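You operate a simulated robot arm through the tools that you are given. There is no shell and no other tool. Be economical: measure what you need, move in short steps, check, and stop when the job is done.

Carry out the task below with a simulated two-armed robot. There is one attempt and no reset: what you move stays moved.

JOB
Shut the spanner drawer. Then shut the gauge drawer. Then put the tin from the top of the tool cabinet on the grey plate there. Then push the plate drawer shut. Then open the spares drawer, fetch the green box from the bottom shelf of the shelf unit and set it inside and shut the drawer again. Then put the strap in the grey crate. Then pull the gasket drawer open. Do these in the order given. Set down upright: tin, box.

Only the result counts: the job must be done as asked and must still hold three seconds after the hand-in. Knocking over, shifting, dropping, spilling or breaking anything else fails it.

ROBOT AND FRAMES
Two 6-joint arms with two-finger parallel grippers on one trunk, on a base that drives. Base frame: it is fixed to the floor where the robot stands at the start and does not move with it; the origin is under the middle of the robot, x ahead of it, y to its left, z up. Readings come in m, rad, newtons and seconds.
The left shoulder is at the start at [0.08, 0.216, 1.567], the right one opposite. Each reaches about 0.886 m from its shoulder. Places, roughly: box [-0.25, -1.25, 0.25]; crate (30x24x15 cm) [4.6, 10.1, 0.9]; gasket drawer [1.4, 0.2, 0.7]; gauge drawer [0.8, -0.2, 0.6]; plate (13x11x1 cm) [1, -0.5, 1]; plate drawer [1.7, 0.7, 0.7]; spanner drawer [0.7, -0.1, 0.8]; spares drawer [0.9, -0.3, 0.2]; spares drawer inside [0.9, -0.4, 0.1]; strap (8x7x4 cm) [4.5, 10.4, 0.9]; tin (6x6x9 cm) [1.2, -0.3, 1]. Payload 3.43 kg a hand.
The TCP of each hand is the grasp point between the finger pads, 0.03 m short of the fingertips. In the tool frame z runs along the fingers and y along their closing line. Largest opening 0.094 m; finger width 0.028, thickness 0.01; the body of the gripper, 0.05 by 0.096 m, starts 0.055 m behind the TCP.
Orientation is told as [roll, pitch, yaw] about the base's x, y, z axes, in that order, counted from this pose: with the fingers straight down and closing along the base's y, the tool's x points along the base's -x, its y along +y and its z along -z.

CONTROLS
- The arms move only by the tool step_arm. It takes "left_targets", "right_targets" or both (then of equal length, played together; a hand with none holds still); each is a list of rows, each an object of numbers (a shift or turn left out is 0, a gripper value left out holds the last): "wx", "wy", "wz": the turn, a rotation vector about the base's x, y, z in rad; "dx", "dy", "dz": the shift along the base's x, y, z in mm; "grip": the closure in counts, from 0 (fully open) to 255 (shut). In form: [{"wx": .., "wy": .., "wz": .., "dx": .., "dy": .., "dz": .., "grip": ..}, ...]. A call has 1 to 20 rows; each row shifts and turns the commanded pose from where the row before left it. A row lasts 0.2 s, in which the tool goes at most 0.05 m and 0.15 rad; a call with a longer step from one row to the next is refused whole, and so is a gripper value outside its range. A pose out of reach is approached as far as the arm can. The call stops where the force on the tool passes 40 N (or 10 N more than at its start, if that is more) or the arm is blocked; 0.2 s more then pass. Each finger travels about 0.072 m/s and halts on what it meets, pressing with about 27 N; the grip force reading is that of the motor and also rises with nothing between the fingers. The clock runs only during rows and for 0.2 s after the last one: add rows that do not move to give the fingers time. It gives the time, the measured TCP pose, the force on the tool (base axes), the opening and the grip force at its end, in the units of the frame above (readings bear some noise), with the torque about the TCP (base axes, N m) and any sound that the robot's microphone picked up.
- Cameras (640 x 400 px; columns grow to the right, rows downward): "scene" is now at [0.0821, -0.044, 1.7131]; the picture's right is [-0.65, -0.76, 0.00], its down [-0.66, 0.56, -0.50] and it looks along [0.38, -0.33, -0.86] (base axes); focal length 292 px, centre (320, 200). "left" rides on the left gripper at [0.076, -0.014, -0.102] in its tool frame; the picture's right is [0.18, 0.98, 0.00], its down [-0.75, 0.14, -0.64] and it looks along [-0.63, 0.12, 0.77] (tool axes); focal length 243 px, centre (320, 200). "right" rides on the right gripper at [0.076, 0.014, -0.102] in its tool frame; the picture's right is [-0.18, 0.98, 0.00], its down [-0.75, -0.14, -0.64] and it looks along [-0.63, -0.12, 0.77] (tool axes); focal length 243 px, centre (320, 200). There is no depth. A picture from a camera that has moved, and an enlarged one, comes with that camera's place and axes in the base frame and with its lens.
- grab_frame(camera): a new picture of that camera. It takes no simulated time.
- raise_lower(by): slides the trunk up (or, below 0, down) by that many m; the arms and the scene camera ride with it, the base frame stays. It gives what a move gives, with no picture.
- roll_base(legs): drives the robot by 1 to 6 legs, each [ahead, left, turn to the left] in m, m and rad, along the robot's own axes; the way and the turn of a leg run together, so that a leg with both is an arc; at most 1.5 m and 3.142 rad a leg. The arms and the cameras ride along, it lands a little off, and it stops where it bumps. It gives what a move gives.
- head_to(pan, tilt): turns the head with the scene camera to pan (to the left, within 1.501 rad either way) and tilt (down, from -0.506 to 1.204), counted from straight ahead of the robot. It gives what a move gives.
- zoom(camera, box): a new picture of the part [left, top, right, bottom] of that camera's present view, enlarged. It takes no simulated time.
- sign_off(): hands the job in; it is judged then, once.

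Go step by step. Nothing tells you exact positions but the pictures and the camera data: compare them with the known pose of the tool, close in by small moves and look again before you grip or let go. The budget is 186 turns and 158 pictures, counting those below and the enlarged ones. Unless the task says otherwise, let go and move clear before handing in, and close with one line.

The tools are called as name(argument=value, ...) on one line, values as JSON. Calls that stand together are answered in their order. step_arm: Moves the arms, as the interface text tells. Its arguments: {"type":"object","properties":{"left_targets":{"type":"array"},"right_targets":{"type":"array"}},"required":[]} The other tools are called the same way: raise_lower (by) slides the trunk up or down; roll_base (legs) drives the base; head_to (pan, tilt) turns the head that bears the scene camera; grab_frame (camera) takes a picture; zoom (camera, box) takes an enlarged picture of a part of a camera's view; sign_off () hands the job in.

At the start:

```text
time: 0.0
left_eef_pos: [0.6307, 0.0211, 1.1278]
left_ee_rot: [0.0, 0.001, 0.001]
left_contact_force: [-0.2, 0.2, 0.3]
left_moment: [0.0, -0.01, -0.03]
left_finger_gap: 0.0941
left_gripper_force: 0.0
right_eef_pos: [0.3839, -0.4859, 0.9997]
right_ee_rot: [-0.001, 0.001, 0.001]
right_contact_force: [0.3, -1.0, 0.1]
right_moment: [-0.01, -0.02, 0.01]
right_finger_gap: 0.0939
right_gripper_force: 0.1
trunk travel left (down, up): [-0.797, 0.043]
robot x, y, heading: [-0.0002, -0.0013, 0.004]
head pan, tilt: [-0.709, 1.044]
```

scene: 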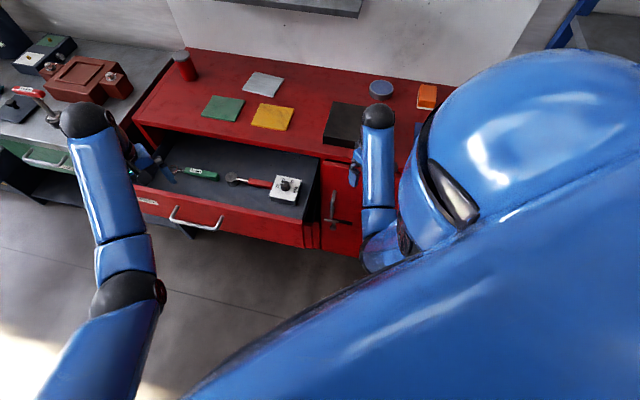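
right: 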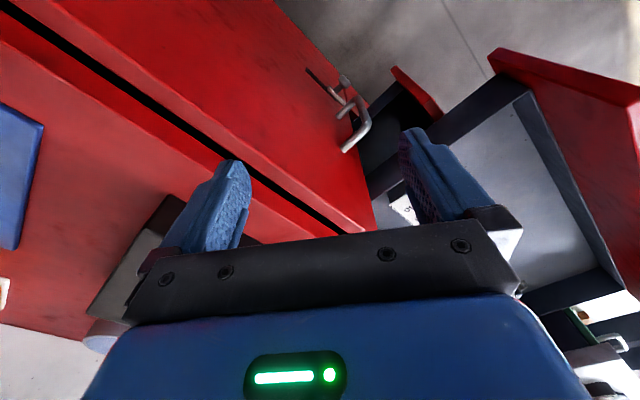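
left: 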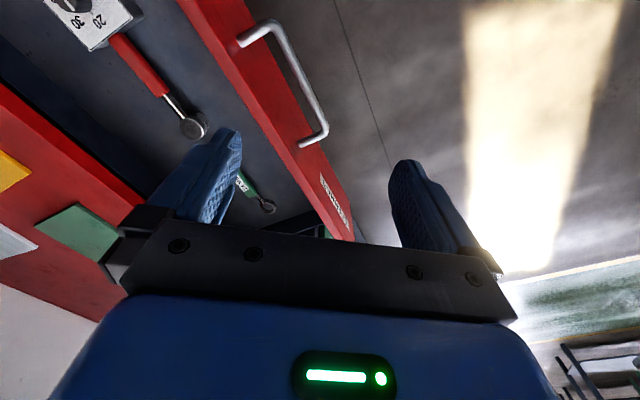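

The red tool cabinet with its open spanner drawer lies ahead and to the right, with a workbench further left. I'll look around with the head to place things first.

head_to(pan=-0.4, tilt=0.75)

grab_frame(camera="scene")

head_to(pan=0.3, tilt=0.75)

grab_frame(camera="scene")

```text
time: 0.8
left_eef_pos: [0.6309, 0.0218, 1.1291]
left_ee_rot: [0.0, 0.002, -0.001]
left_contact_force: [0.5, -0.5, 0.2]
left_moment: [-0.01, -0.01, -0.01]
left_finger_gap: 0.0938
left_gripper_force: 0.0
right_eef_pos: [0.3845, -0.487, 1.0007]
right_ee_rot: [0.002, 0.0, 0.0]
right_contact_force: [-1.0, 0.8, -1.4]
right_moment: [0.01, -0.02, 0.0]
right_finger_gap: 0.0941
right_gripper_force: 0.1
trunk travel left (down, up): [-0.797, 0.043]
robot x, y, heading: [-0.0017, 0.0014, 0.001]
head pan, tilt: [-0.4, 0.75]
```

```text
154 pictures are left
camera scene: at [0.1076, -0.0328, 1.7351], right [-0.39, -0.92, 0.0], down [-0.63, 0.27, -0.73], along [0.67, -0.28, -0.68], focal length 292 px, centre (320, 200)
```

scene: 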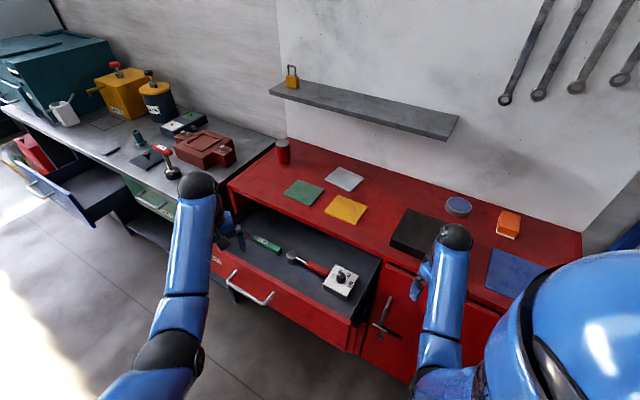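

```text
time: 1.9
left_eef_pos: [0.6315, 0.0206, 1.1282]
left_ee_rot: [-0.002, 0.001, -0.001]
left_contact_force: [0.2, -1.1, 0.4]
left_moment: [0.01, -0.02, -0.05]
left_finger_gap: 0.0939
left_gripper_force: 0.0
right_eef_pos: [0.3851, -0.4852, 0.9985]
right_ee_rot: [0.001, 0.001, 0.002]
right_contact_force: [-0.7, -0.9, 0.2]
right_moment: [-0.04, -0.01, 0.02]
right_finger_gap: 0.0941
right_gripper_force: 0.0
trunk travel left (down, up): [-0.797, 0.043]
robot x, y, heading: [-0.0007, 0.0016, 0.003]
head pan, tilt: [0.3, 0.75]
```

```text
153 pictures are left
camera scene: at [0.1106, 0.024, 1.7351], right [0.29, -0.96, 0.0], down [-0.65, -0.2, -0.73], along [0.7, 0.22, -0.68], focal length 292 px, centre (320, 200)
```

scene: 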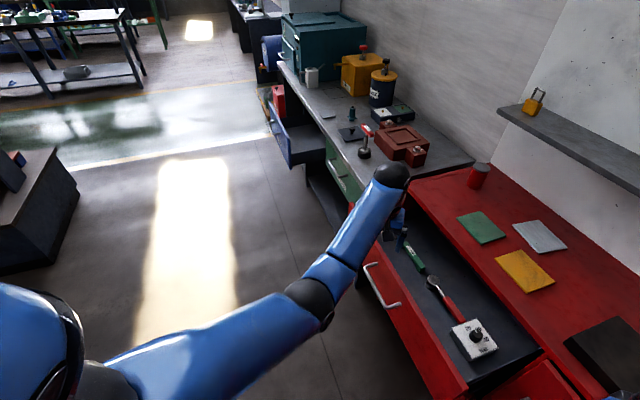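

The robot faces about 50° left of the cabinet's normal. The red cabinet's front normal is roughly [-0.65, 0.76]; the tin is at the left end of its top. I'll turn to face the cabinet.

roll_base(legs=[[0, 0, -0.86]])

head_to(pan=0.35, tilt=0.85)

grab_frame(camera="scene")

```text
time: 4.5
left_eef_pos: [0.4259, -0.4658, 1.128]
left_ee_rot: [0.0, 0.0, -0.864]
left_contact_force: [0.3, 0.6, -0.6]
left_moment: [0.0, -0.02, 0.02]
left_finger_gap: 0.0941
left_gripper_force: 0.0
right_eef_pos: [-0.1222, -0.6083, 1.0002]
right_ee_rot: [0.001, -0.001, -0.864]
right_contact_force: [-0.7, -0.3, -0.2]
right_moment: [0.04, -0.04, -0.01]
right_finger_gap: 0.0943
right_gripper_force: 0.1
trunk travel left (down, up): [-0.797, 0.043]
robot x, y, heading: [0.0, -0.0017, -0.866]
head pan, tilt: [0.3, 0.75]
```

```text
time: 5.2
left_eef_pos: [0.4259, -0.4662, 1.1281]
left_ee_rot: [-0.002, 0.0, -0.867]
left_contact_force: [-0.1, -0.1, 0.7]
left_moment: [-0.03, -0.01, 0.02]
left_finger_gap: 0.0939
left_gripper_force: 0.2
right_eef_pos: [-0.1215, -0.6074, 0.9985]
right_ee_rot: [0.0, 0.001, -0.865]
right_contact_force: [0.8, 0.2, -0.5]
right_moment: [0.0, 0.0, 0.0]
right_finger_gap: 0.0938
right_gripper_force: 0.0
trunk travel left (down, up): [-0.797, 0.043]
robot x, y, heading: [0.0007, 0.0012, -0.863]
head pan, tilt: [0.351, 0.85]
```

```text
152 pictures are left
camera scene: at [0.0891, -0.062, 1.7271], right [-0.49, -0.87, 0.0], down [-0.65, 0.37, -0.66], along [0.57, -0.32, -0.75], focal length 292 px, centre (320, 200)
```

scene: 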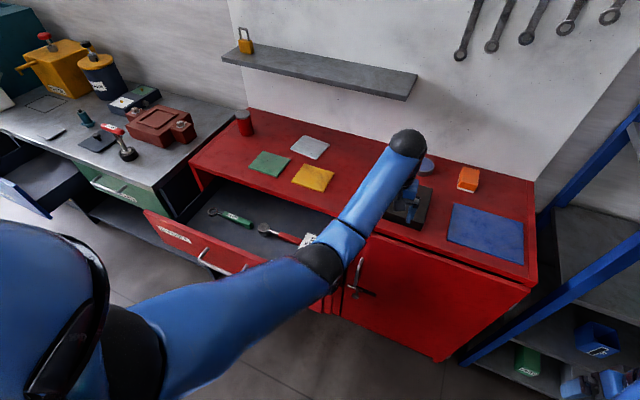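

I'm now square to the cabinet. I'll back off and slide left to see the drawers' fronts.

roll_base(legs=[[-0.3, 0, 0], [0, 0.45, 0]])

head_to(pan=0.0, tilt=0.75)

grab_frame(camera="scene")

```text
time: 9.5
left_eef_pos: [0.5652, 0.0376, 1.128]
left_ee_rot: [0.004, -0.001, -0.878]
left_contact_force: [-0.2, -0.9, 0.2]
left_moment: [0.0, -0.04, 0.02]
left_finger_gap: 0.094
left_gripper_force: 0.0
right_eef_pos: [0.0164, -0.0974, 0.9987]
right_ee_rot: [0.002, -0.001, -0.877]
right_contact_force: [-0.2, 1.0, 0.5]
right_moment: [-0.02, 0.0, 0.02]
right_finger_gap: 0.094
right_gripper_force: 0.1
trunk travel left (down, up): [-0.797, 0.043]
robot x, y, heading: [0.143, 0.512, -0.882]
head pan, tilt: [0.351, 0.85]
```

```text
time: 10.3
left_eef_pos: [0.5654, 0.0375, 1.1289]
left_ee_rot: [0.002, -0.001, -0.876]
left_contact_force: [-0.2, 1.2, 0.1]
left_moment: [-0.02, -0.02, -0.06]
left_finger_gap: 0.0941
left_gripper_force: 0.0
right_eef_pos: [0.0187, -0.0969, 1.0004]
right_ee_rot: [0.001, 0.0, -0.875]
right_contact_force: [0.5, -0.7, 0.5]
right_moment: [-0.01, 0.0, -0.02]
right_finger_gap: 0.0943
right_gripper_force: 0.1
trunk travel left (down, up): [-0.797, 0.043]
robot x, y, heading: [0.1461, 0.5092, -0.874]
head pan, tilt: [0.0, 0.75]
```

```text
151 pictures are left
camera scene: at [0.2203, 0.4229, 1.7351], right [-0.77, -0.64, 0.0], down [-0.44, 0.52, -0.73], along [0.47, -0.56, -0.68], focal length 292 px, centre (320, 200)
```

scene: 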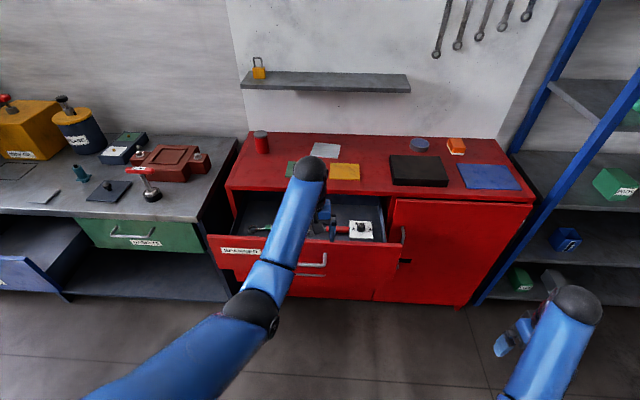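

Cabinet: top at z≈0.97, front yaw about -0.945, front plane along n=[0.586,-0.81] at ≈0.637; the spanner drawer panel is about 0.155 m out. I'll align and lower the trunk so the left hand can push its handle.

roll_base(legs=[[0, 0, -0.07]])

raise_lower(by=-0.35)

grab_frame(camera="scene")

grab_frame(camera="left")

```text
time: 11.2
left_eef_pos: [0.5348, 0.0115, 1.1282]
left_ee_rot: [-0.001, 0.0, -0.946]
left_contact_force: [0.4, -0.7, -0.1]
left_moment: [-0.02, 0.04, 0.01]
left_finger_gap: 0.0939
left_gripper_force: 0.1
right_eef_pos: [-0.0212, -0.0846, 1.0004]
right_ee_rot: [-0.003, 0.0, -0.947]
right_contact_force: [-0.4, -0.3, 0.9]
right_moment: [0.01, 0.01, -0.01]
right_finger_gap: 0.0938
right_gripper_force: 0.1
trunk travel left (down, up): [-0.797, 0.043]
robot x, y, heading: [0.1471, 0.5111, -0.945]
head pan, tilt: [0.0, 0.75]
```

```text
time: 14.6
left_eef_pos: [0.5339, 0.0099, 0.7785]
left_ee_rot: [0.0, 0.0, -0.945]
left_contact_force: [-0.5, -0.6, -0.3]
left_moment: [-0.01, -0.02, 0.02]
left_finger_gap: 0.094
left_gripper_force: 0.0
right_eef_pos: [-0.0236, -0.0865, 0.6494]
right_ee_rot: [-0.001, 0.001, -0.947]
right_contact_force: [0.4, -0.7, -0.2]
right_moment: [-0.02, -0.01, -0.01]
right_finger_gap: 0.0942
right_gripper_force: 0.1
trunk travel left (down, up): [-0.447, 0.393]
robot x, y, heading: [0.1462, 0.5116, -0.945]
head pan, tilt: [0.0, 0.75]
```

```text
150 pictures are left
camera scene: at [0.2139, 0.4179, 1.3852], right [-0.81, -0.58, 0.0], down [-0.4, 0.55, -0.73], along [0.43, -0.59, -0.68], focal length 292 px, centre (320, 200)
```

scene: 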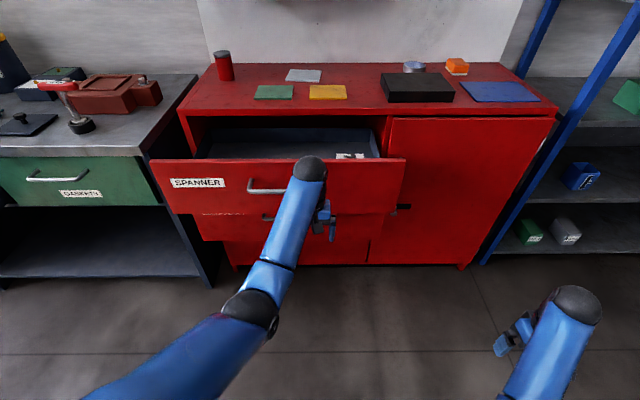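

```text
149 pictures are left
camera left: at [0.4769, 0.0642, 0.8825], right [0.69, 0.72, 0.0], down [0.56, -0.53, 0.64], along [0.46, -0.44, -0.77], focal length 243 px, centre (320, 200)
```

left: 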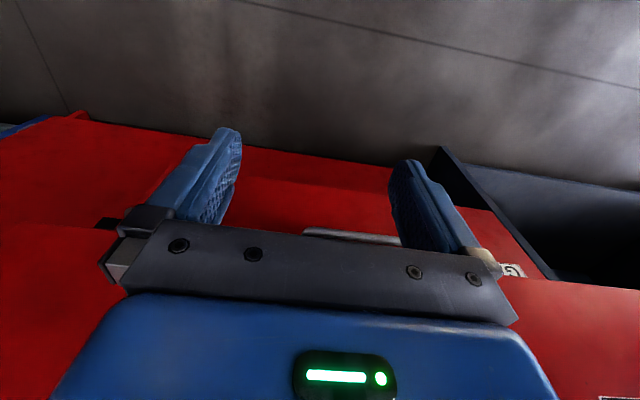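

The spanner handle is centred near l≈0.54 (left along the front), z≈0.83, standing at n≈0.43. I'll close the left hand and bring it back and over in line with the handle, then drive 0.15 m nearer.

step_arm(left_targets=[{"dx": 2.7, "dy": 39, "dz": 11, "grip": 255}, {"dx": 2.7, "dy": 39, "dz": 11}, {"dx": 2.7, "dy": 39, "dz": 11}, {"dx": 2.7, "dy": 39, "dz": 11}, {}, {}])

roll_base(legs=[[0.15, 0, 0]])

grab_frame(camera="scene")

grab_frame(camera="left")

```text
time: 16.0
left_eef_pos: [0.5706, 0.0743, 0.7326]
left_ee_rot: [0.001, 0.0, -0.945]
left_contact_force: [0.6, -0.8, 0.4]
left_moment: [-0.03, 0.01, 0.02]
left_finger_gap: 0.0
left_gripper_force: 27.1
left hand out of reach, approached as far as the arm can: row 1, 2, 3, 4
right_eef_pos: [-0.0235, -0.086, 0.6489]
right_ee_rot: [0.0, 0.001, -0.947]
right_contact_force: [0.7, -0.1, 1.3]
right_moment: [0.01, 0.0, 0.01]
right_finger_gap: 0.094
right_gripper_force: 0.2
trunk travel left (down, up): [-0.447, 0.393]
robot x, y, heading: [0.1487, 0.5079, -0.945]
head pan, tilt: [0.0, 0.75]
```

```text
time: 17.4
left_eef_pos: [0.6557, -0.0468, 0.7324]
left_ee_rot: [0.0, -0.001, -0.948]
left_contact_force: [-0.9, -1.0, 0.0]
left_moment: [0.03, -0.02, 0.01]
left_finger_gap: 0.0
left_gripper_force: 27.2
right_eef_pos: [0.0621, -0.2062, 0.6491]
right_ee_rot: [-0.001, 0.001, -0.948]
right_contact_force: [-0.6, -0.9, -0.1]
right_moment: [0.0, 0.01, -0.02]
right_finger_gap: 0.0937
right_gripper_force: 0.1
trunk travel left (down, up): [-0.447, 0.393]
robot x, y, heading: [0.233, 0.3907, -0.945]
head pan, tilt: [0.0, 0.75]
```

```text
148 pictures are left
camera scene: at [0.3002, 0.2979, 1.3852], right [-0.81, -0.58, 0.0], down [-0.4, 0.55, -0.73], along [0.43, -0.59, -0.68], focal length 292 px, centre (320, 200)
```

scene: 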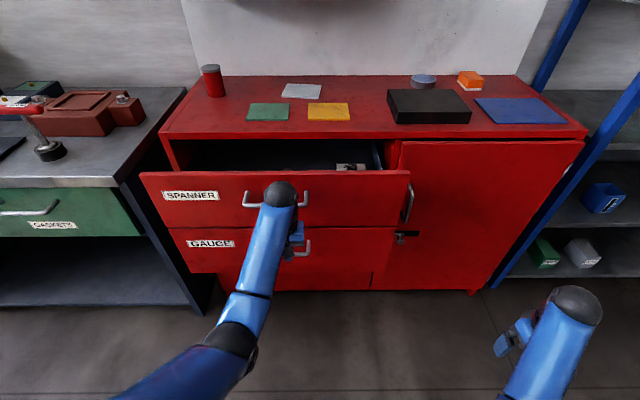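

```text
147 pictures are left
camera left: at [0.5991, 0.0072, 0.836], right [0.69, 0.72, 0.0], down [0.55, -0.53, 0.64], along [0.46, -0.44, -0.77], focal length 243 px, centre (320, 200)
```

left: 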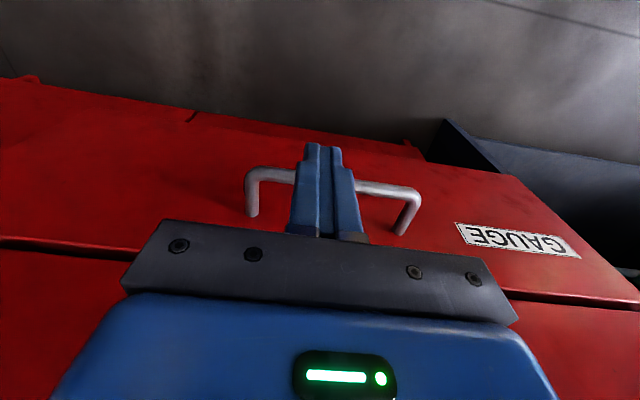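

The drive already nudged the spanner drawer in by about 9 cm (the hand touched its handle). I'll raise the fingers to handle height and push it the rest of the way.

step_arm(left_targets=[{"dx": -17.6, "dy": 24.3}, {"dx": 14, "dy": 10, "dz": 45}, {"dx": 14, "dy": 10, "dz": 45}, {"dx": 14.65, "dy": -20.25}, {"dx": 14.65, "dy": -20.25}, {"dx": 14.65, "dy": -20.25}, {"dx": 14.65, "dy": -20.25}, {"dx": 14.65, "dy": -20.25}, {"dx": 14.65, "dy": -20.25}, {"dx": 8.8, "dy": -12.1}, {"dx": 8.8, "dy": -12.1}])

grab_frame(camera="scene")

```text
time: 19.8
left_eef_pos: [0.7576, -0.1449, 0.7566]
left_ee_rot: [0.001, 0.005, -0.949]
left_contact_force: [-5.2, -1.5, -11.0]
left_moment: [0.51, -0.13, -0.18]
left_finger_gap: 0.0
left_gripper_force: 27.3
left hand out of reach, approached as far as the arm can: row 1, 2, 3, 8, 9, 10, 11
right_eef_pos: [0.0615, -0.2066, 0.6481]
right_ee_rot: [0.0, 0.002, -0.949]
right_contact_force: [-1.0, -0.7, 1.0]
right_moment: [-0.02, 0.0, -0.02]
right_finger_gap: 0.0943
right_gripper_force: 0.0
trunk travel left (down, up): [-0.447, 0.393]
robot x, y, heading: [0.2344, 0.3876, -0.949]
head pan, tilt: [0.0, 0.75]
```

```text
146 pictures are left
camera scene: at [0.3005, 0.2958, 1.3847], right [-0.81, -0.58, 0.0], down [-0.4, 0.56, -0.73], along [0.43, -0.59, -0.68], focal length 292 px, centre (320, 200)
```

scene: 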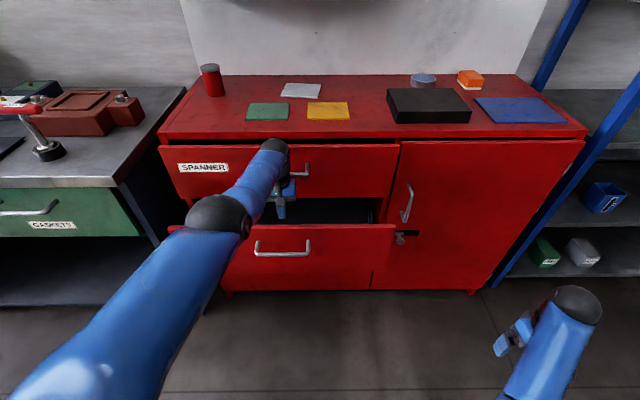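

zoom(camera="scene", box=[140, 110, 440, 300])

```text
2.11 times, centred on (290, 205) of scene
camera zoom: at [0.3005, 0.2958, 1.3847], right [-0.81, -0.58, 0.0], down [-0.4, 0.56, -0.73], along [0.43, -0.59, -0.68], focal length 615 px, centre (383, 190)
```

zoom: 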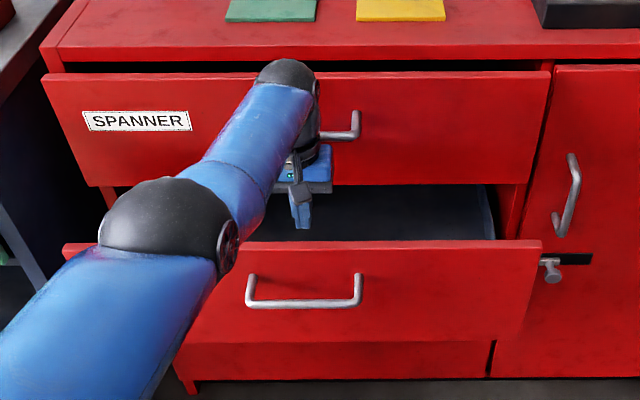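

The spanner drawer still stands a few centimetres open with the wrist against its handle. I'll nudge the base forward a little.

roll_base(legs=[[0.025, 0, 0]])

zoom(camera="scene", box=[140, 110, 440, 300])

```text
time: 20.7
left_eef_pos: [0.7657, -0.1538, 0.7571]
left_ee_rot: [0.001, 0.028, -0.949]
left_contact_force: [-3.6, 3.1, 3.3]
left_moment: [-0.42, -0.38, -0.05]
left_finger_gap: 0.0
left_gripper_force: 27.1
right_eef_pos: [0.0755, -0.2242, 0.6495]
right_ee_rot: [-0.001, 0.001, -0.945]
right_contact_force: [-0.4, -0.1, -0.2]
right_moment: [0.01, 0.0, 0.0]
right_finger_gap: 0.094
right_gripper_force: 0.1
trunk travel left (down, up): [-0.447, 0.393]
robot x, y, heading: [0.2432, 0.3721, -0.946]
head pan, tilt: [0.0, 0.75]
stopped in leg 1: the force on the tool passed its limit at 152 N (the readings are from after the stop); the commanded pose is now the measured one
```

```text
2.11 times, centred on (290, 205) of scene
camera zoom: at [0.312, 0.2813, 1.3853], right [-0.81, -0.59, 0.0], down [-0.4, 0.55, -0.73], along [0.43, -0.59, -0.68], focal length 615 px, centre (383, 190)
```

zoom: 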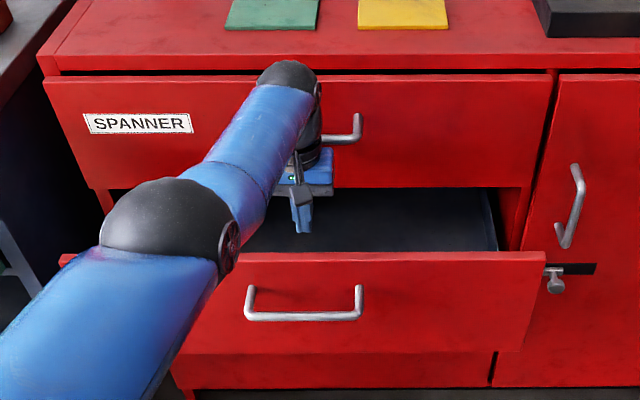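

That push stopped hard, so the drawer seems seated. I'll back the hand off and check.

step_arm(left_targets=[{"dx": -17.6, "dy": 24.3}, {"dx": -17.6, "dy": 24.3}, {"dx": -17.6, "dy": 24.3}, {"dx": -17.6, "dy": 24.3}])

roll_base(legs=[[-0.2, 0, 0]])

head_to(pan=-0.2, tilt=0.55)

grab_frame(camera="scene")

```text
time: 21.0
left_eef_pos: [0.7543, -0.1322, 0.7392]
left_ee_rot: [0.014, 0.098, -0.947]
left_contact_force: [-4.2, 4.8, 7.9]
left_moment: [0.21, 0.26, -0.06]
left_finger_gap: 0.0003
left_gripper_force: 27.4
right_eef_pos: [0.0756, -0.2238, 0.6495]
right_ee_rot: [-0.001, 0.0, -0.945]
right_contact_force: [0.7, -0.2, -0.2]
right_moment: [-0.01, 0.0, -0.01]
right_finger_gap: 0.0938
right_gripper_force: 0.1
trunk travel left (down, up): [-0.447, 0.393]
robot x, y, heading: [0.2452, 0.3723, -0.949]
head pan, tilt: [0.0, 0.75]
stopped in row 1 (left hand): the force on the tool passed its limit at 108 N (the readings are from after the stop); the commanded pose is now the measured one
```

```text
time: 22.6
left_eef_pos: [0.6434, 0.0246, 0.7388]
left_ee_rot: [0.012, 0.097, -0.947]
left_contact_force: [2.5, -0.4, 8.6]
left_moment: [0.02, 0.04, -0.01]
left_finger_gap: 0.0002
left_gripper_force: 27.5
right_eef_pos: [-0.0366, -0.0652, 0.6497]
right_ee_rot: [-0.001, 0.0, -0.944]
right_contact_force: [1.3, -0.2, 0.2]
right_moment: [-0.02, 0.01, 0.02]
right_finger_gap: 0.0941
right_gripper_force: 0.1
trunk travel left (down, up): [-0.447, 0.393]
robot x, y, heading: [0.1344, 0.5264, -0.943]
head pan, tilt: [0.0, 0.75]
```

```text
time: 23.3
left_eef_pos: [0.6427, 0.0245, 0.7396]
left_ee_rot: [0.016, 0.096, -0.947]
left_contact_force: [-0.3, -0.7, 4.4]
left_moment: [0.04, 0.08, 0.01]
left_finger_gap: 0.0
left_gripper_force: 26.7
right_eef_pos: [-0.0369, -0.0676, 0.6487]
right_ee_rot: [-0.001, -0.001, -0.944]
right_contact_force: [0.3, -0.9, -0.3]
right_moment: [-0.02, 0.01, -0.01]
right_finger_gap: 0.0943
right_gripper_force: 0.1
trunk travel left (down, up): [-0.447, 0.393]
robot x, y, heading: [0.1364, 0.5244, -0.944]
head pan, tilt: [-0.201, 0.55]
```

```text
143 pictures are left
camera scene: at [0.1881, 0.4228, 1.4025], right [-0.91, -0.41, 0.0], down [-0.22, 0.48, -0.85], along [0.35, -0.78, -0.52], focal length 292 px, centre (320, 200)
```

scene: 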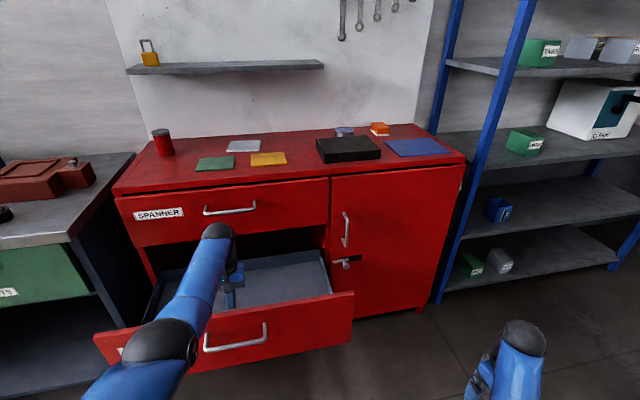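

The spanner drawer looks shut; on retreat the hand pulled the gauge drawer further out, which doesn't matter as that is next. I'll raise the trunk to free the hand from it.

raise_lower(by=0.15)

roll_base(legs=[[-0.12, 0, 0]])

grab_frame(camera="scene")

```text
time: 25.1
left_eef_pos: [0.6437, 0.0256, 0.8863]
left_ee_rot: [0.014, 0.096, -0.946]
left_contact_force: [0.6, -0.6, 0.6]
left_moment: [0.02, -0.04, 0.03]
left_finger_gap: 0.0
left_gripper_force: 26.8
right_eef_pos: [-0.0374, -0.0678, 0.7993]
right_ee_rot: [0.0, 0.002, -0.944]
right_contact_force: [-1.2, -0.1, -0.1]
right_moment: [-0.01, -0.01, 0.01]
right_finger_gap: 0.0941
right_gripper_force: 0.0
trunk travel left (down, up): [-0.597, 0.243]
robot x, y, heading: [0.1332, 0.528, -0.944]
head pan, tilt: [-0.201, 0.55]
```

```text
time: 26.3
left_eef_pos: [0.5749, 0.1183, 0.8868]
left_ee_rot: [0.014, 0.1, -0.946]
left_contact_force: [-0.3, 0.2, -0.4]
left_moment: [0.02, 0.03, 0.0]
left_finger_gap: 0.0
left_gripper_force: 26.8
right_eef_pos: [-0.1034, 0.0265, 0.799]
right_ee_rot: [0.001, 0.001, -0.942]
right_contact_force: [0.4, -0.4, -0.1]
right_moment: [0.0, 0.02, 0.03]
right_finger_gap: 0.0939
right_gripper_force: 0.0
trunk travel left (down, up): [-0.597, 0.243]
robot x, y, heading: [0.061, 0.6241, -0.94]
head pan, tilt: [-0.201, 0.55]
```

```text
142 pictures are left
camera scene: at [0.1214, 0.5154, 1.5522], right [-0.91, -0.41, 0.0], down [-0.22, 0.48, -0.85], along [0.35, -0.77, -0.52], focal length 292 px, centre (320, 200)
```

scene: 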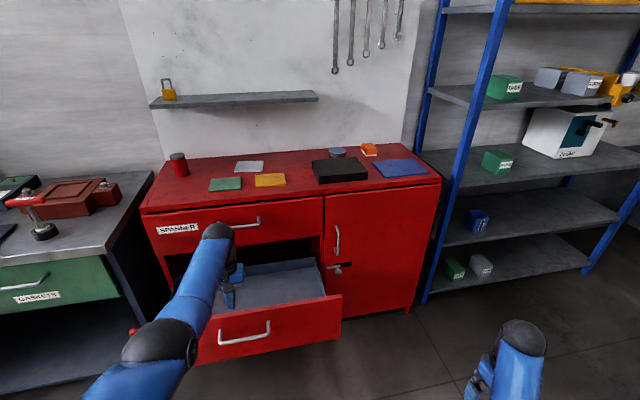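

The gauge drawer's panel now stands at n≈0.34 with its top near z 0.70 and handle near z 0.64. I'll back off, lower, and turn the closed left hand to point forward beside the handle so the fingertips can push the panel.

roll_base(legs=[[-0.1, 0, 0]])

raise_lower(by=-0.25)

step_arm(left_targets=[{"dx": -11.7, "dy": -8.5, "wx": -0.118, "wy": -0.085}, {"dx": -11.7, "dy": -8.5, "wx": -0.118, "wy": -0.085}, {"dx": -11.7, "dy": -8.5, "wx": -0.118, "wy": -0.085}, {"dx": -11.7, "dy": -8.5, "wx": -0.118, "wy": -0.085}, {"dx": -11.7, "dy": -8.5, "wx": -0.118, "wy": -0.085}, {"dx": -11.7, "dy": -8.5, "wx": -0.118, "wy": -0.085}, {"dx": -11.7, "dy": -8.5, "wx": -0.118, "wy": -0.085}, {"dx": -11.7, "dy": -8.5, "wx": -0.118, "wy": -0.085}, {"dx": -11.7, "dy": -8.5, "wx": -0.118, "wy": -0.085}, {"dx": -11.7, "dy": -8.5, "wx": -0.118, "wy": -0.085}])

head_to(pan=0.0, tilt=0.65)

grab_frame(camera="scene")

```text
time: 27.5
left_eef_pos: [0.5191, 0.1984, 0.8853]
left_ee_rot: [0.013, 0.097, -0.943]
left_contact_force: [0.5, 1.2, 0.6]
left_moment: [0.02, 0.01, 0.01]
left_finger_gap: 0.0001
left_gripper_force: 26.5
right_eef_pos: [-0.1615, 0.1048, 0.798]
right_ee_rot: [-0.001, 0.003, -0.944]
right_contact_force: [0.0, -0.1, 0.1]
right_moment: [0.03, 0.01, -0.03]
right_finger_gap: 0.094
right_gripper_force: 0.1
trunk travel left (down, up): [-0.597, 0.243]
robot x, y, heading: [0.0062, 0.7039, -0.942]
head pan, tilt: [-0.201, 0.55]
```

```text
time: 30.0
left_eef_pos: [0.5176, 0.2003, 0.6381]
left_ee_rot: [0.015, 0.095, -0.945]
left_contact_force: [-0.5, 0.0, -0.4]
left_moment: [0.01, 0.03, 0.02]
left_finger_gap: 0.0
left_gripper_force: 27.3
right_eef_pos: [-0.1625, 0.1068, 0.5498]
right_ee_rot: [0.0, 0.001, -0.942]
right_contact_force: [0.6, 1.1, 0.1]
right_moment: [0.0, -0.02, -0.01]
right_finger_gap: 0.094
right_gripper_force: 0.0
trunk travel left (down, up): [-0.347, 0.493]
robot x, y, heading: [0.0061, 0.7095, -0.943]
head pan, tilt: [-0.201, 0.55]
```

```text
time: 32.2
left_eef_pos: [0.3991, 0.1164, 0.6369]
left_ee_rot: [0.0, -1.361, -0.934]
left_contact_force: [0.3, -0.1, 0.4]
left_moment: [-0.03, 0.02, -0.02]
left_finger_gap: 0.0001
left_gripper_force: 27.0
right_eef_pos: [-0.1621, 0.1066, 0.5491]
right_ee_rot: [0.0, 0.001, -0.943]
right_contact_force: [-0.8, -0.5, 1.2]
right_moment: [0.0, 0.0, 0.01]
right_finger_gap: 0.094
right_gripper_force: 0.0
trunk travel left (down, up): [-0.347, 0.493]
robot x, y, heading: [0.0084, 0.7018, -0.945]
head pan, tilt: [-0.201, 0.55]
```

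```text
time: 33.0
left_eef_pos: [0.3992, 0.1162, 0.6372]
left_ee_rot: [0.001, -1.358, -0.937]
left_contact_force: [0.4, 0.0, 0.1]
left_moment: [0.0, -0.01, 0.0]
left_finger_gap: 0.0
left_gripper_force: 27.5
right_eef_pos: [-0.1631, 0.107, 0.5492]
right_ee_rot: [-0.001, 0.0, -0.942]
right_contact_force: [0.6, -0.6, -0.6]
right_moment: [0.02, -0.01, 0.01]
right_finger_gap: 0.094
right_gripper_force: 0.1
trunk travel left (down, up): [-0.347, 0.493]
robot x, y, heading: [0.0028, 0.705, -0.946]
head pan, tilt: [0.0, 0.649]
```

```text
141 pictures are left
camera scene: at [0.0756, 0.6088, 1.2937], right [-0.81, -0.59, 0.0], down [-0.35, 0.49, -0.8], along [0.47, -0.65, -0.6], focal length 292 px, centre (320, 200)
```

scene: 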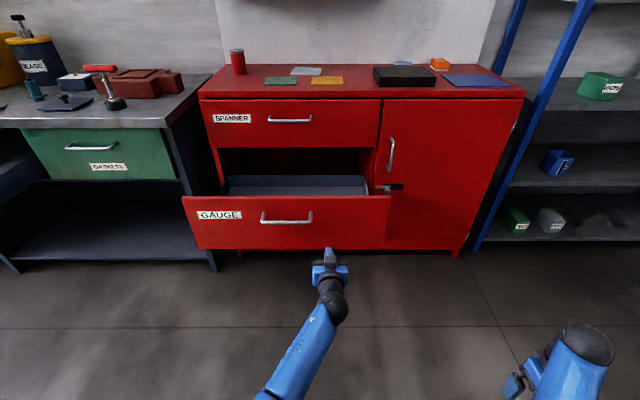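

View confirms the spanner drawer is shut. I'll drive forward so the fingertips push the gauge panel most of the way.

roll_base(legs=[[0.4, 0, 0]])

step_arm(left_targets=[{"dx": 11.7, "dy": -16.2}, {"dx": 11.7, "dy": -16.2}, {"dx": 11.7, "dy": -16.2}, {"dx": 11.7, "dy": -16.2}, {"dx": 11.7, "dy": -16.2}, {"dx": 11.7, "dy": -16.2}, {"dx": 11.7, "dy": -16.2}])

grab_frame(camera="scene")

```text
time: 35.5
left_eef_pos: [0.6439, -0.2053, 0.6372]
left_ee_rot: [0.001, -1.358, -0.926]
left_contact_force: [0.4, 0.7, -0.1]
left_moment: [0.01, 0.0, -0.01]
left_finger_gap: 0.0
left_gripper_force: 27.1
right_eef_pos: [0.0821, -0.2196, 0.5488]
right_ee_rot: [0.0, 0.002, -0.934]
right_contact_force: [0.5, -0.1, -0.8]
right_moment: [0.0, -0.01, 0.0]
right_finger_gap: 0.094
right_gripper_force: 0.0
trunk travel left (down, up): [-0.347, 0.493]
robot x, y, heading: [0.2426, 0.3813, -0.934]
head pan, tilt: [0.0, 0.649]
```

```text
time: 36.7
left_eef_pos: [0.6967, -0.2827, 0.6357]
left_ee_rot: [0.005, -1.358, -0.921]
left_contact_force: [-0.9, -1.0, 0.4]
left_moment: [-0.05, 0.0, 0.03]
left_finger_gap: 0.0003
left_gripper_force: 27.0
left hand out of reach, approached as far as the arm can: row 6
right_eef_pos: [0.0816, -0.2203, 0.5493]
right_ee_rot: [0.001, -0.001, -0.933]
right_contact_force: [-0.3, -0.3, -0.6]
right_moment: [-0.01, 0.02, -0.01]
right_finger_gap: 0.094
right_gripper_force: 0.0
trunk travel left (down, up): [-0.347, 0.493]
robot x, y, heading: [0.2451, 0.3814, -0.931]
head pan, tilt: [0.0, 0.649]
stopped in row 6 (left hand): the force on the tool passed its limit at 381 N (the readings are from after the stop); the commanded pose is now the measured one
```

```text
140 pictures are left
camera scene: at [0.3145, 0.2852, 1.2938], right [-0.8, -0.6, 0.0], down [-0.36, 0.48, -0.8], along [0.47, -0.64, -0.6], focal length 292 px, centre (320, 200)
```

scene: 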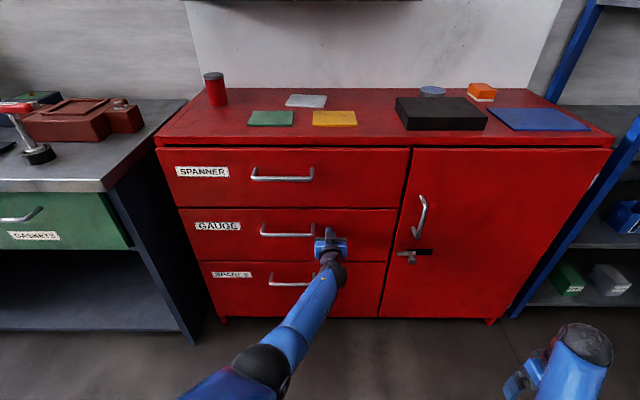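

Gauge and spanner drawers are both shut flush. Next the tin: I'll back off, raise the trunk and tilt the hand to about 30° from vertical (to stay clear of the wall shelf at z≈1.24), opening the gripper.

roll_base(legs=[[-0.25, 0, -0.014]])

raise_lower(by=0.38)

step_arm(left_targets=[{"wx": 0.0996, "wy": 0.072, "dz": 20, "grip": 0}, {"wx": 0.0996, "wy": 0.072, "dz": 20}, {"wx": 0.0996, "wy": 0.072, "dz": 20}, {"wx": 0.0996, "wy": 0.072, "dz": 20}, {"wx": 0.0996, "wy": 0.072, "dz": 20}, {"wx": 0.0996, "wy": 0.072, "dz": 20}, {"wx": 0.0996, "wy": 0.072, "dz": 20}])

grab_frame(camera="scene")

```text
time: 38.5
left_eef_pos: [0.5404, -0.0872, 0.6358]
left_ee_rot: [0.005, -1.359, -0.937]
left_contact_force: [-1.5, -0.4, 0.1]
left_moment: [0.02, 0.02, -0.02]
left_finger_gap: 0.0
left_gripper_force: 27.1
right_eef_pos: [-0.0735, -0.0169, 0.5496]
right_ee_rot: [0.001, -0.001, -0.946]
right_contact_force: [-0.1, 0.0, -0.1]
right_moment: [0.04, 0.01, 0.02]
right_finger_gap: 0.094
right_gripper_force: 0.0
trunk travel left (down, up): [-0.347, 0.493]
robot x, y, heading: [0.097, 0.5812, -0.947]
head pan, tilt: [0.0, 0.649]
```

```text
time: 42.2
left_eef_pos: [0.5404, -0.0882, 1.0151]
left_ee_rot: [0.006, -1.36, -0.937]
left_contact_force: [-0.3, 0.2, 0.0]
left_moment: [0.01, 0.02, 0.0]
left_finger_gap: 0.0001
left_gripper_force: 26.4
right_eef_pos: [-0.0728, -0.0168, 0.9295]
right_ee_rot: [0.0, 0.0, -0.946]
right_contact_force: [0.1, -0.3, 0.7]
right_moment: [0.03, 0.0, 0.01]
right_finger_gap: 0.0942
right_gripper_force: 0.1
trunk travel left (down, up): [-0.727, 0.113]
robot x, y, heading: [0.0984, 0.5834, -0.951]
head pan, tilt: [0.0, 0.649]
```

```text
time: 43.8
left_eef_pos: [0.5407, -0.0866, 1.1545]
left_ee_rot: [0.01, -0.494, -0.943]
left_contact_force: [0.2, -0.4, -0.7]
left_moment: [-0.01, -0.02, -0.02]
left_finger_gap: 0.0941
left_gripper_force: 0.0
right_eef_pos: [-0.0732, -0.0167, 0.9281]
right_ee_rot: [0.001, -0.001, -0.946]
right_contact_force: [0.0, 0.0, 0.0]
right_moment: [-0.01, 0.03, 0.01]
right_finger_gap: 0.0939
right_gripper_force: 0.0
trunk travel left (down, up): [-0.727, 0.113]
robot x, y, heading: [0.0936, 0.581, -0.944]
head pan, tilt: [0.0, 0.649]
```

```text
139 pictures are left
camera scene: at [0.1663, 0.4845, 1.6736], right [-0.81, -0.58, 0.0], down [-0.35, 0.49, -0.8], along [0.47, -0.65, -0.6], focal length 292 px, centre (320, 200)
```

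scene: 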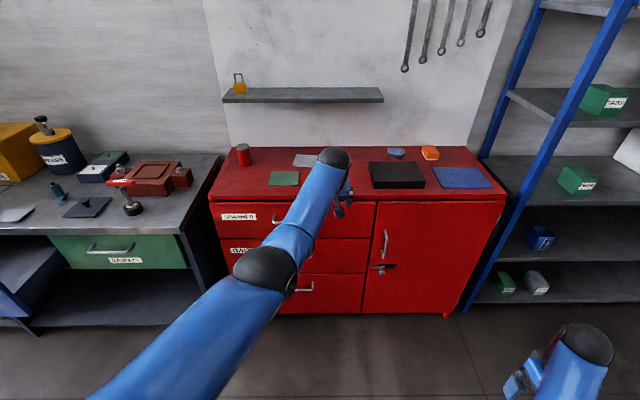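

The tin is near l≈0.80, n≈0.97. I'll drive nearer with the hand above the top, then swing left toward the tin and look with the wrist camera.

roll_base(legs=[[0.33, 0, 0]])

step_arm(left_targets=[{"dx": 36, "dy": 26}, {"dx": 36, "dy": 26}, {"dx": 36, "dy": 26}, {"dx": 36, "dy": 26}, {"dx": 36, "dy": 26}, {"dx": 36, "dy": 26}, {"dx": 36, "dy": 26}, {"dx": 36, "dy": 26}])

grab_frame(camera="left")

grab_frame(camera="scene")

```text
time: 46.0
left_eef_pos: [0.7283, -0.3516, 1.1562]
left_ee_rot: [0.013, -0.5, -0.946]
left_contact_force: [-0.8, 0.5, 0.3]
left_moment: [0.0, 0.0, 0.0]
left_finger_gap: 0.0941
left_gripper_force: 0.1
right_eef_pos: [0.1158, -0.2808, 0.9301]
right_ee_rot: [0.001, -0.001, -0.948]
right_contact_force: [-0.9, -1.3, -0.8]
right_moment: [-0.01, -0.02, -0.02]
right_finger_gap: 0.0941
right_gripper_force: 0.0
trunk travel left (down, up): [-0.727, 0.113]
robot x, y, heading: [0.2909, 0.3137, -0.946]
head pan, tilt: [0.0, 0.649]
```

```text
time: 47.8
left_eef_pos: [1.0219, -0.144, 1.1546]
left_ee_rot: [0.012, -0.495, -0.944]
left_contact_force: [0.6, 0.4, 0.7]
left_moment: [-0.03, 0.01, 0.01]
left_finger_gap: 0.0942
left_gripper_force: 0.0
right_eef_pos: [0.1172, -0.281, 0.9308]
right_ee_rot: [-0.002, 0.0, -0.949]
right_contact_force: [0.1, -0.2, 0.9]
right_moment: [-0.01, 0.03, -0.01]
right_finger_gap: 0.0941
right_gripper_force: 0.2
trunk travel left (down, up): [-0.727, 0.113]
robot x, y, heading: [0.2908, 0.3128, -0.949]
head pan, tilt: [0.0, 0.649]
```

```text
138 pictures are left
camera left: at [0.9407, -0.0601, 1.2093], right [0.7, 0.71, -0.08], down [0.32, -0.21, 0.92], along [0.64, -0.67, -0.37], focal length 243 px, centre (320, 200)
```

left: 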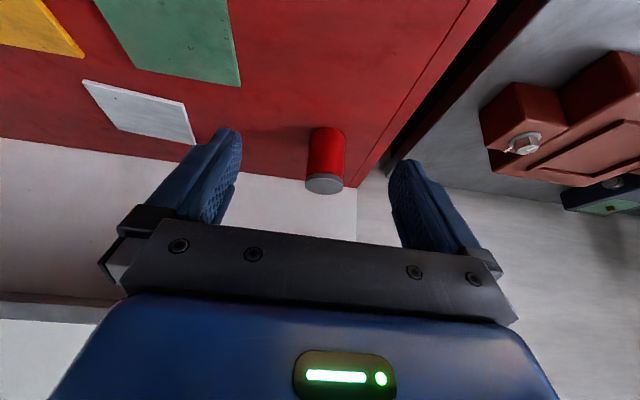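

```text
137 pictures are left
camera scene: at [0.3595, 0.22, 1.6737], right [-0.81, -0.58, 0.0], down [-0.35, 0.49, -0.8], along [0.46, -0.65, -0.6], focal length 292 px, centre (320, 200)
```

scene: 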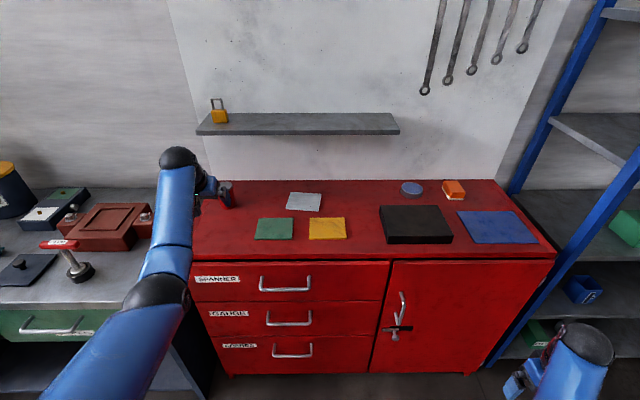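

From the wrist view the tin is around [1.17, -0.29] with its top near z 1.057. I'll close in above/before it and look again.

step_arm(left_targets=[{"dx": 24.3, "dy": -20.7, "dz": -5}, {"dx": 24.3, "dy": -20.7, "dz": -5}, {"dx": 24.3, "dy": -20.7, "dz": -5}, {"dx": 24.3, "dy": -20.7, "dz": -5}, {}])

grab_frame(camera="left")

zoom(camera="scene", box=[140, 100, 360, 240])

```text
time: 49.0
left_eef_pos: [1.0599, -0.1759, 1.1445]
left_ee_rot: [0.013, -0.496, -0.947]
left_contact_force: [0.1, 0.4, -0.1]
left_moment: [-0.03, 0.04, -0.03]
left_finger_gap: 0.094
left_gripper_force: 0.0
left hand out of reach, approached as far as the arm can: row 2, 3, 4
right_eef_pos: [0.1158, -0.2822, 0.9289]
right_ee_rot: [-0.001, 0.002, -0.947]
right_contact_force: [0.2, -0.3, -0.4]
right_moment: [-0.02, 0.05, 0.0]
right_finger_gap: 0.0939
right_gripper_force: 0.0
trunk travel left (down, up): [-0.727, 0.113]
robot x, y, heading: [0.2877, 0.3178, -0.951]
head pan, tilt: [0.0, 0.649]
```

```text
136 pictures are left
camera left: at [0.9788, -0.0906, 1.1992], right [0.7, 0.71, -0.08], down [0.32, -0.21, 0.92], along [0.64, -0.67, -0.37], focal length 243 px, centre (320, 200)
```

left: 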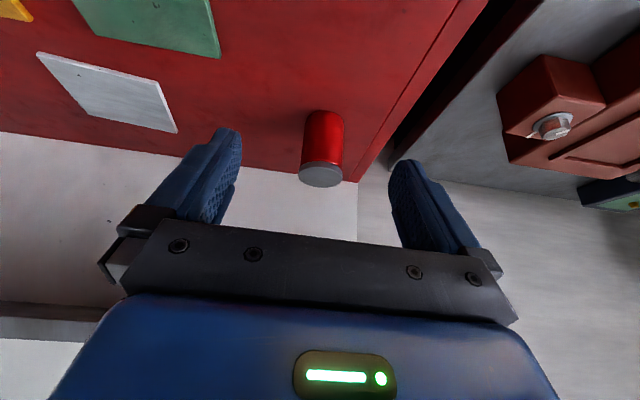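

```text
2.86 times, centred on (250, 170) of scene
camera zoom: at [0.358, 0.218, 1.6737], right [-0.81, -0.58, 0.0], down [-0.35, 0.49, -0.8], along [0.46, -0.65, -0.61], focal length 835 px, centre (520, 286)
```

zoom: 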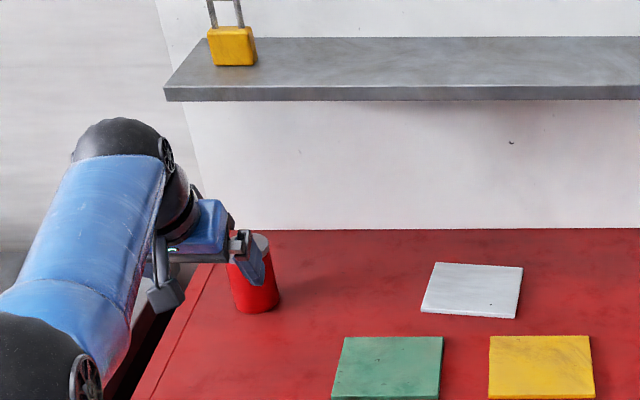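

The arm is at its reach limit short of the tin, so I'll drive 0.15 m nearer with the hand staying above tin height.

roll_base(legs=[[0.15, 0, 0]])

grab_frame(camera="left")

grab_frame(camera="scene")

```text
time: 50.3
left_eef_pos: [1.1458, -0.2957, 1.147]
left_ee_rot: [0.012, -0.498, -0.944]
left_contact_force: [0.7, 0.8, 0.1]
left_moment: [0.0, -0.02, -0.03]
left_finger_gap: 0.094
left_gripper_force: 0.0
right_eef_pos: [0.204, -0.4023, 0.929]
right_ee_rot: [-0.001, -0.001, -0.947]
right_contact_force: [-0.1, 1.6, 0.1]
right_moment: [-0.01, -0.03, 0.02]
right_finger_gap: 0.0941
right_gripper_force: 0.0
trunk travel left (down, up): [-0.727, 0.113]
robot x, y, heading: [0.3772, 0.1951, -0.942]
head pan, tilt: [0.0, 0.649]
```

```text
134 pictures are left
camera left: at [1.0652, -0.2098, 1.2015], right [0.7, 0.71, -0.08], down [0.32, -0.21, 0.93], along [0.64, -0.67, -0.37], focal length 243 px, centre (320, 200)
```

left: 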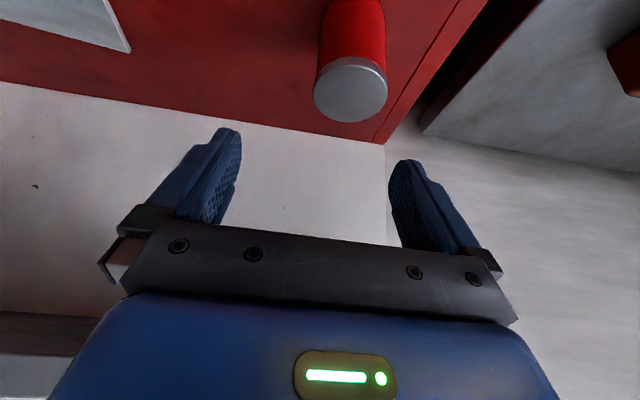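

```text
133 pictures are left
camera scene: at [0.4432, 0.0995, 1.6741], right [-0.81, -0.58, 0.0], down [-0.35, 0.49, -0.8], along [0.47, -0.65, -0.6], focal length 292 px, centre (320, 200)
```

scene: 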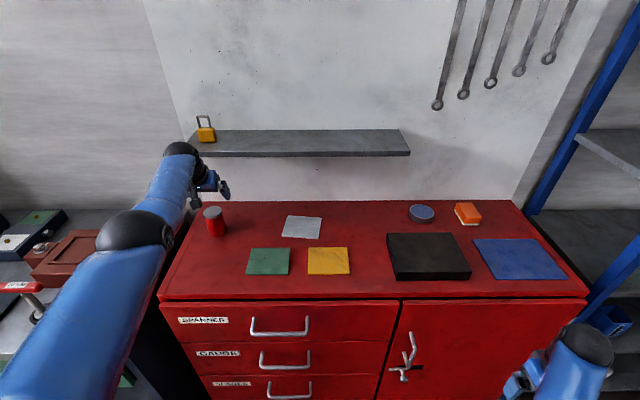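

Using its 6 cm diameter, the tin sits at about [1.181, -0.305], top z≈1.042. I'll centre over it and come partway down, then look.

step_arm(left_targets=[{"dx": 17.5, "dy": -4.5}, {"dx": 17.5, "dy": -4.5}, {"dz": -30}, {"dz": -30}, {}])

grab_frame(camera="left")

zoom(camera="scene", box=[130, 120, 350, 260])

```text
time: 51.5
left_eef_pos: [1.1525, -0.2757, 1.0872]
left_ee_rot: [0.012, -0.498, -0.944]
left_contact_force: [0.4, -0.5, -0.5]
left_moment: [0.0, 0.0, 0.0]
left_finger_gap: 0.0938
left_gripper_force: 0.0
left hand out of reach, approached as far as the arm can: row 1, 2, 4
right_eef_pos: [0.2047, -0.4042, 0.9279]
right_ee_rot: [-0.001, -0.001, -0.948]
right_contact_force: [0.2, 1.0, 0.2]
right_moment: [0.03, 0.0, -0.02]
right_finger_gap: 0.094
right_gripper_force: 0.1
trunk travel left (down, up): [-0.727, 0.113]
robot x, y, heading: [0.3765, 0.1932, -0.949]
head pan, tilt: [0.0, 0.649]
```

```text
132 pictures are left
camera left: at [1.0723, -0.1909, 1.1432], right [0.7, 0.71, -0.08], down [0.32, -0.21, 0.93], along [0.64, -0.67, -0.37], focal length 243 px, centre (320, 200)
```

left: 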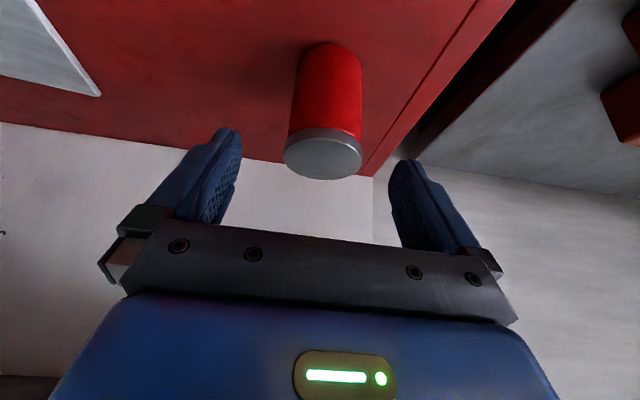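

```text
2.86 times, centred on (240, 190) of scene
camera zoom: at [0.4454, 0.0971, 1.6738], right [-0.81, -0.58, 0.0], down [-0.35, 0.49, -0.8], along [0.46, -0.65, -0.6], focal length 835 px, centre (549, 229)
```

zoom: 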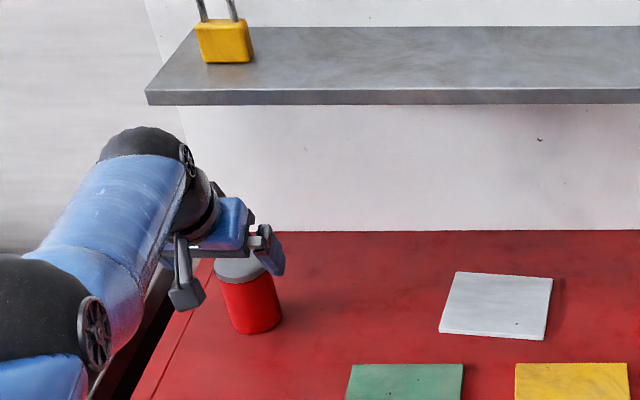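

Confirmed: tin centre [1.182, -0.308], top z 1.042. Reach is the limit again, so a short drive of 4.5 cm brings the open fingers over it.

roll_base(legs=[[0.05, 0, 0]])

grab_frame(camera="left")

```text
time: 52.5
left_eef_pos: [1.177, -0.3111, 1.0965]
left_ee_rot: [0.014, -0.505, -0.945]
left_contact_force: [-0.4, 1.2, 0.3]
left_moment: [-0.04, 0.01, 0.0]
left_finger_gap: 0.0941
left_gripper_force: 0.1
right_eef_pos: [0.2296, -0.4379, 0.9323]
right_ee_rot: [0.001, -0.008, -0.948]
right_contact_force: [-1.1, 0.8, 0.3]
right_moment: [-0.01, -0.03, -0.01]
right_finger_gap: 0.094
right_gripper_force: 0.0
trunk travel left (down, up): [-0.727, 0.113]
robot x, y, heading: [0.4082, 0.1539, -0.951]
head pan, tilt: [0.0, 0.649]
```

```text
130 pictures are left
camera left: at [1.0957, -0.2245, 1.1498], right [0.7, 0.71, -0.08], down [0.31, -0.2, 0.93], along [0.64, -0.67, -0.36], focal length 243 px, centre (320, 200)
```

left: 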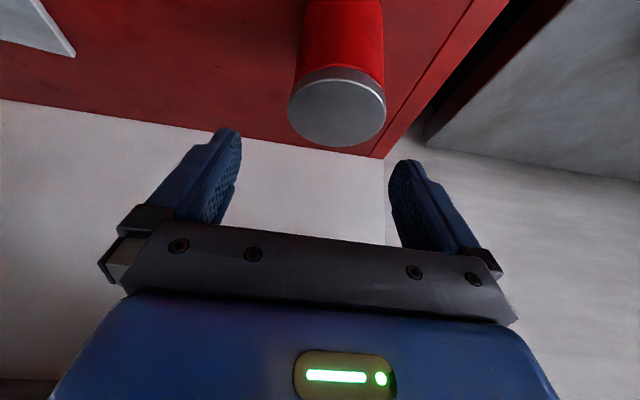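

The readings hint that something tilted slightly (z rose ~1 cm). I'll check whether the elbow or base touches something.

head_to(pan=0.3, tilt=1.1)

grab_frame(camera="scene")

```text
time: 53.4
left_eef_pos: [1.1823, -0.3182, 1.0871]
left_ee_rot: [0.013, -0.496, -0.943]
left_contact_force: [0.3, -0.1, 0.3]
left_moment: [0.03, 0.04, -0.03]
left_finger_gap: 0.0939
left_gripper_force: 0.0
right_eef_pos: [0.233, -0.4442, 0.9282]
right_ee_rot: [0.001, 0.004, -0.95]
right_contact_force: [0.6, 0.5, -0.4]
right_moment: [0.04, 0.02, 0.0]
right_finger_gap: 0.094
right_gripper_force: 0.0
trunk travel left (down, up): [-0.727, 0.113]
robot x, y, heading: [0.4045, 0.1501, -0.945]
head pan, tilt: [0.3, 1.1]
```

```text
129 pictures are left
camera scene: at [0.4755, 0.0864, 1.6393], right [-0.6, -0.8, 0.0], down [-0.71, 0.54, -0.45], along [0.36, -0.27, -0.89], focal length 292 px, centre (320, 200)
```

scene: 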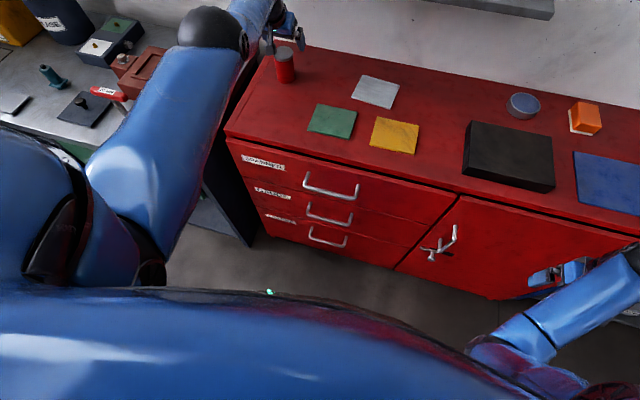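

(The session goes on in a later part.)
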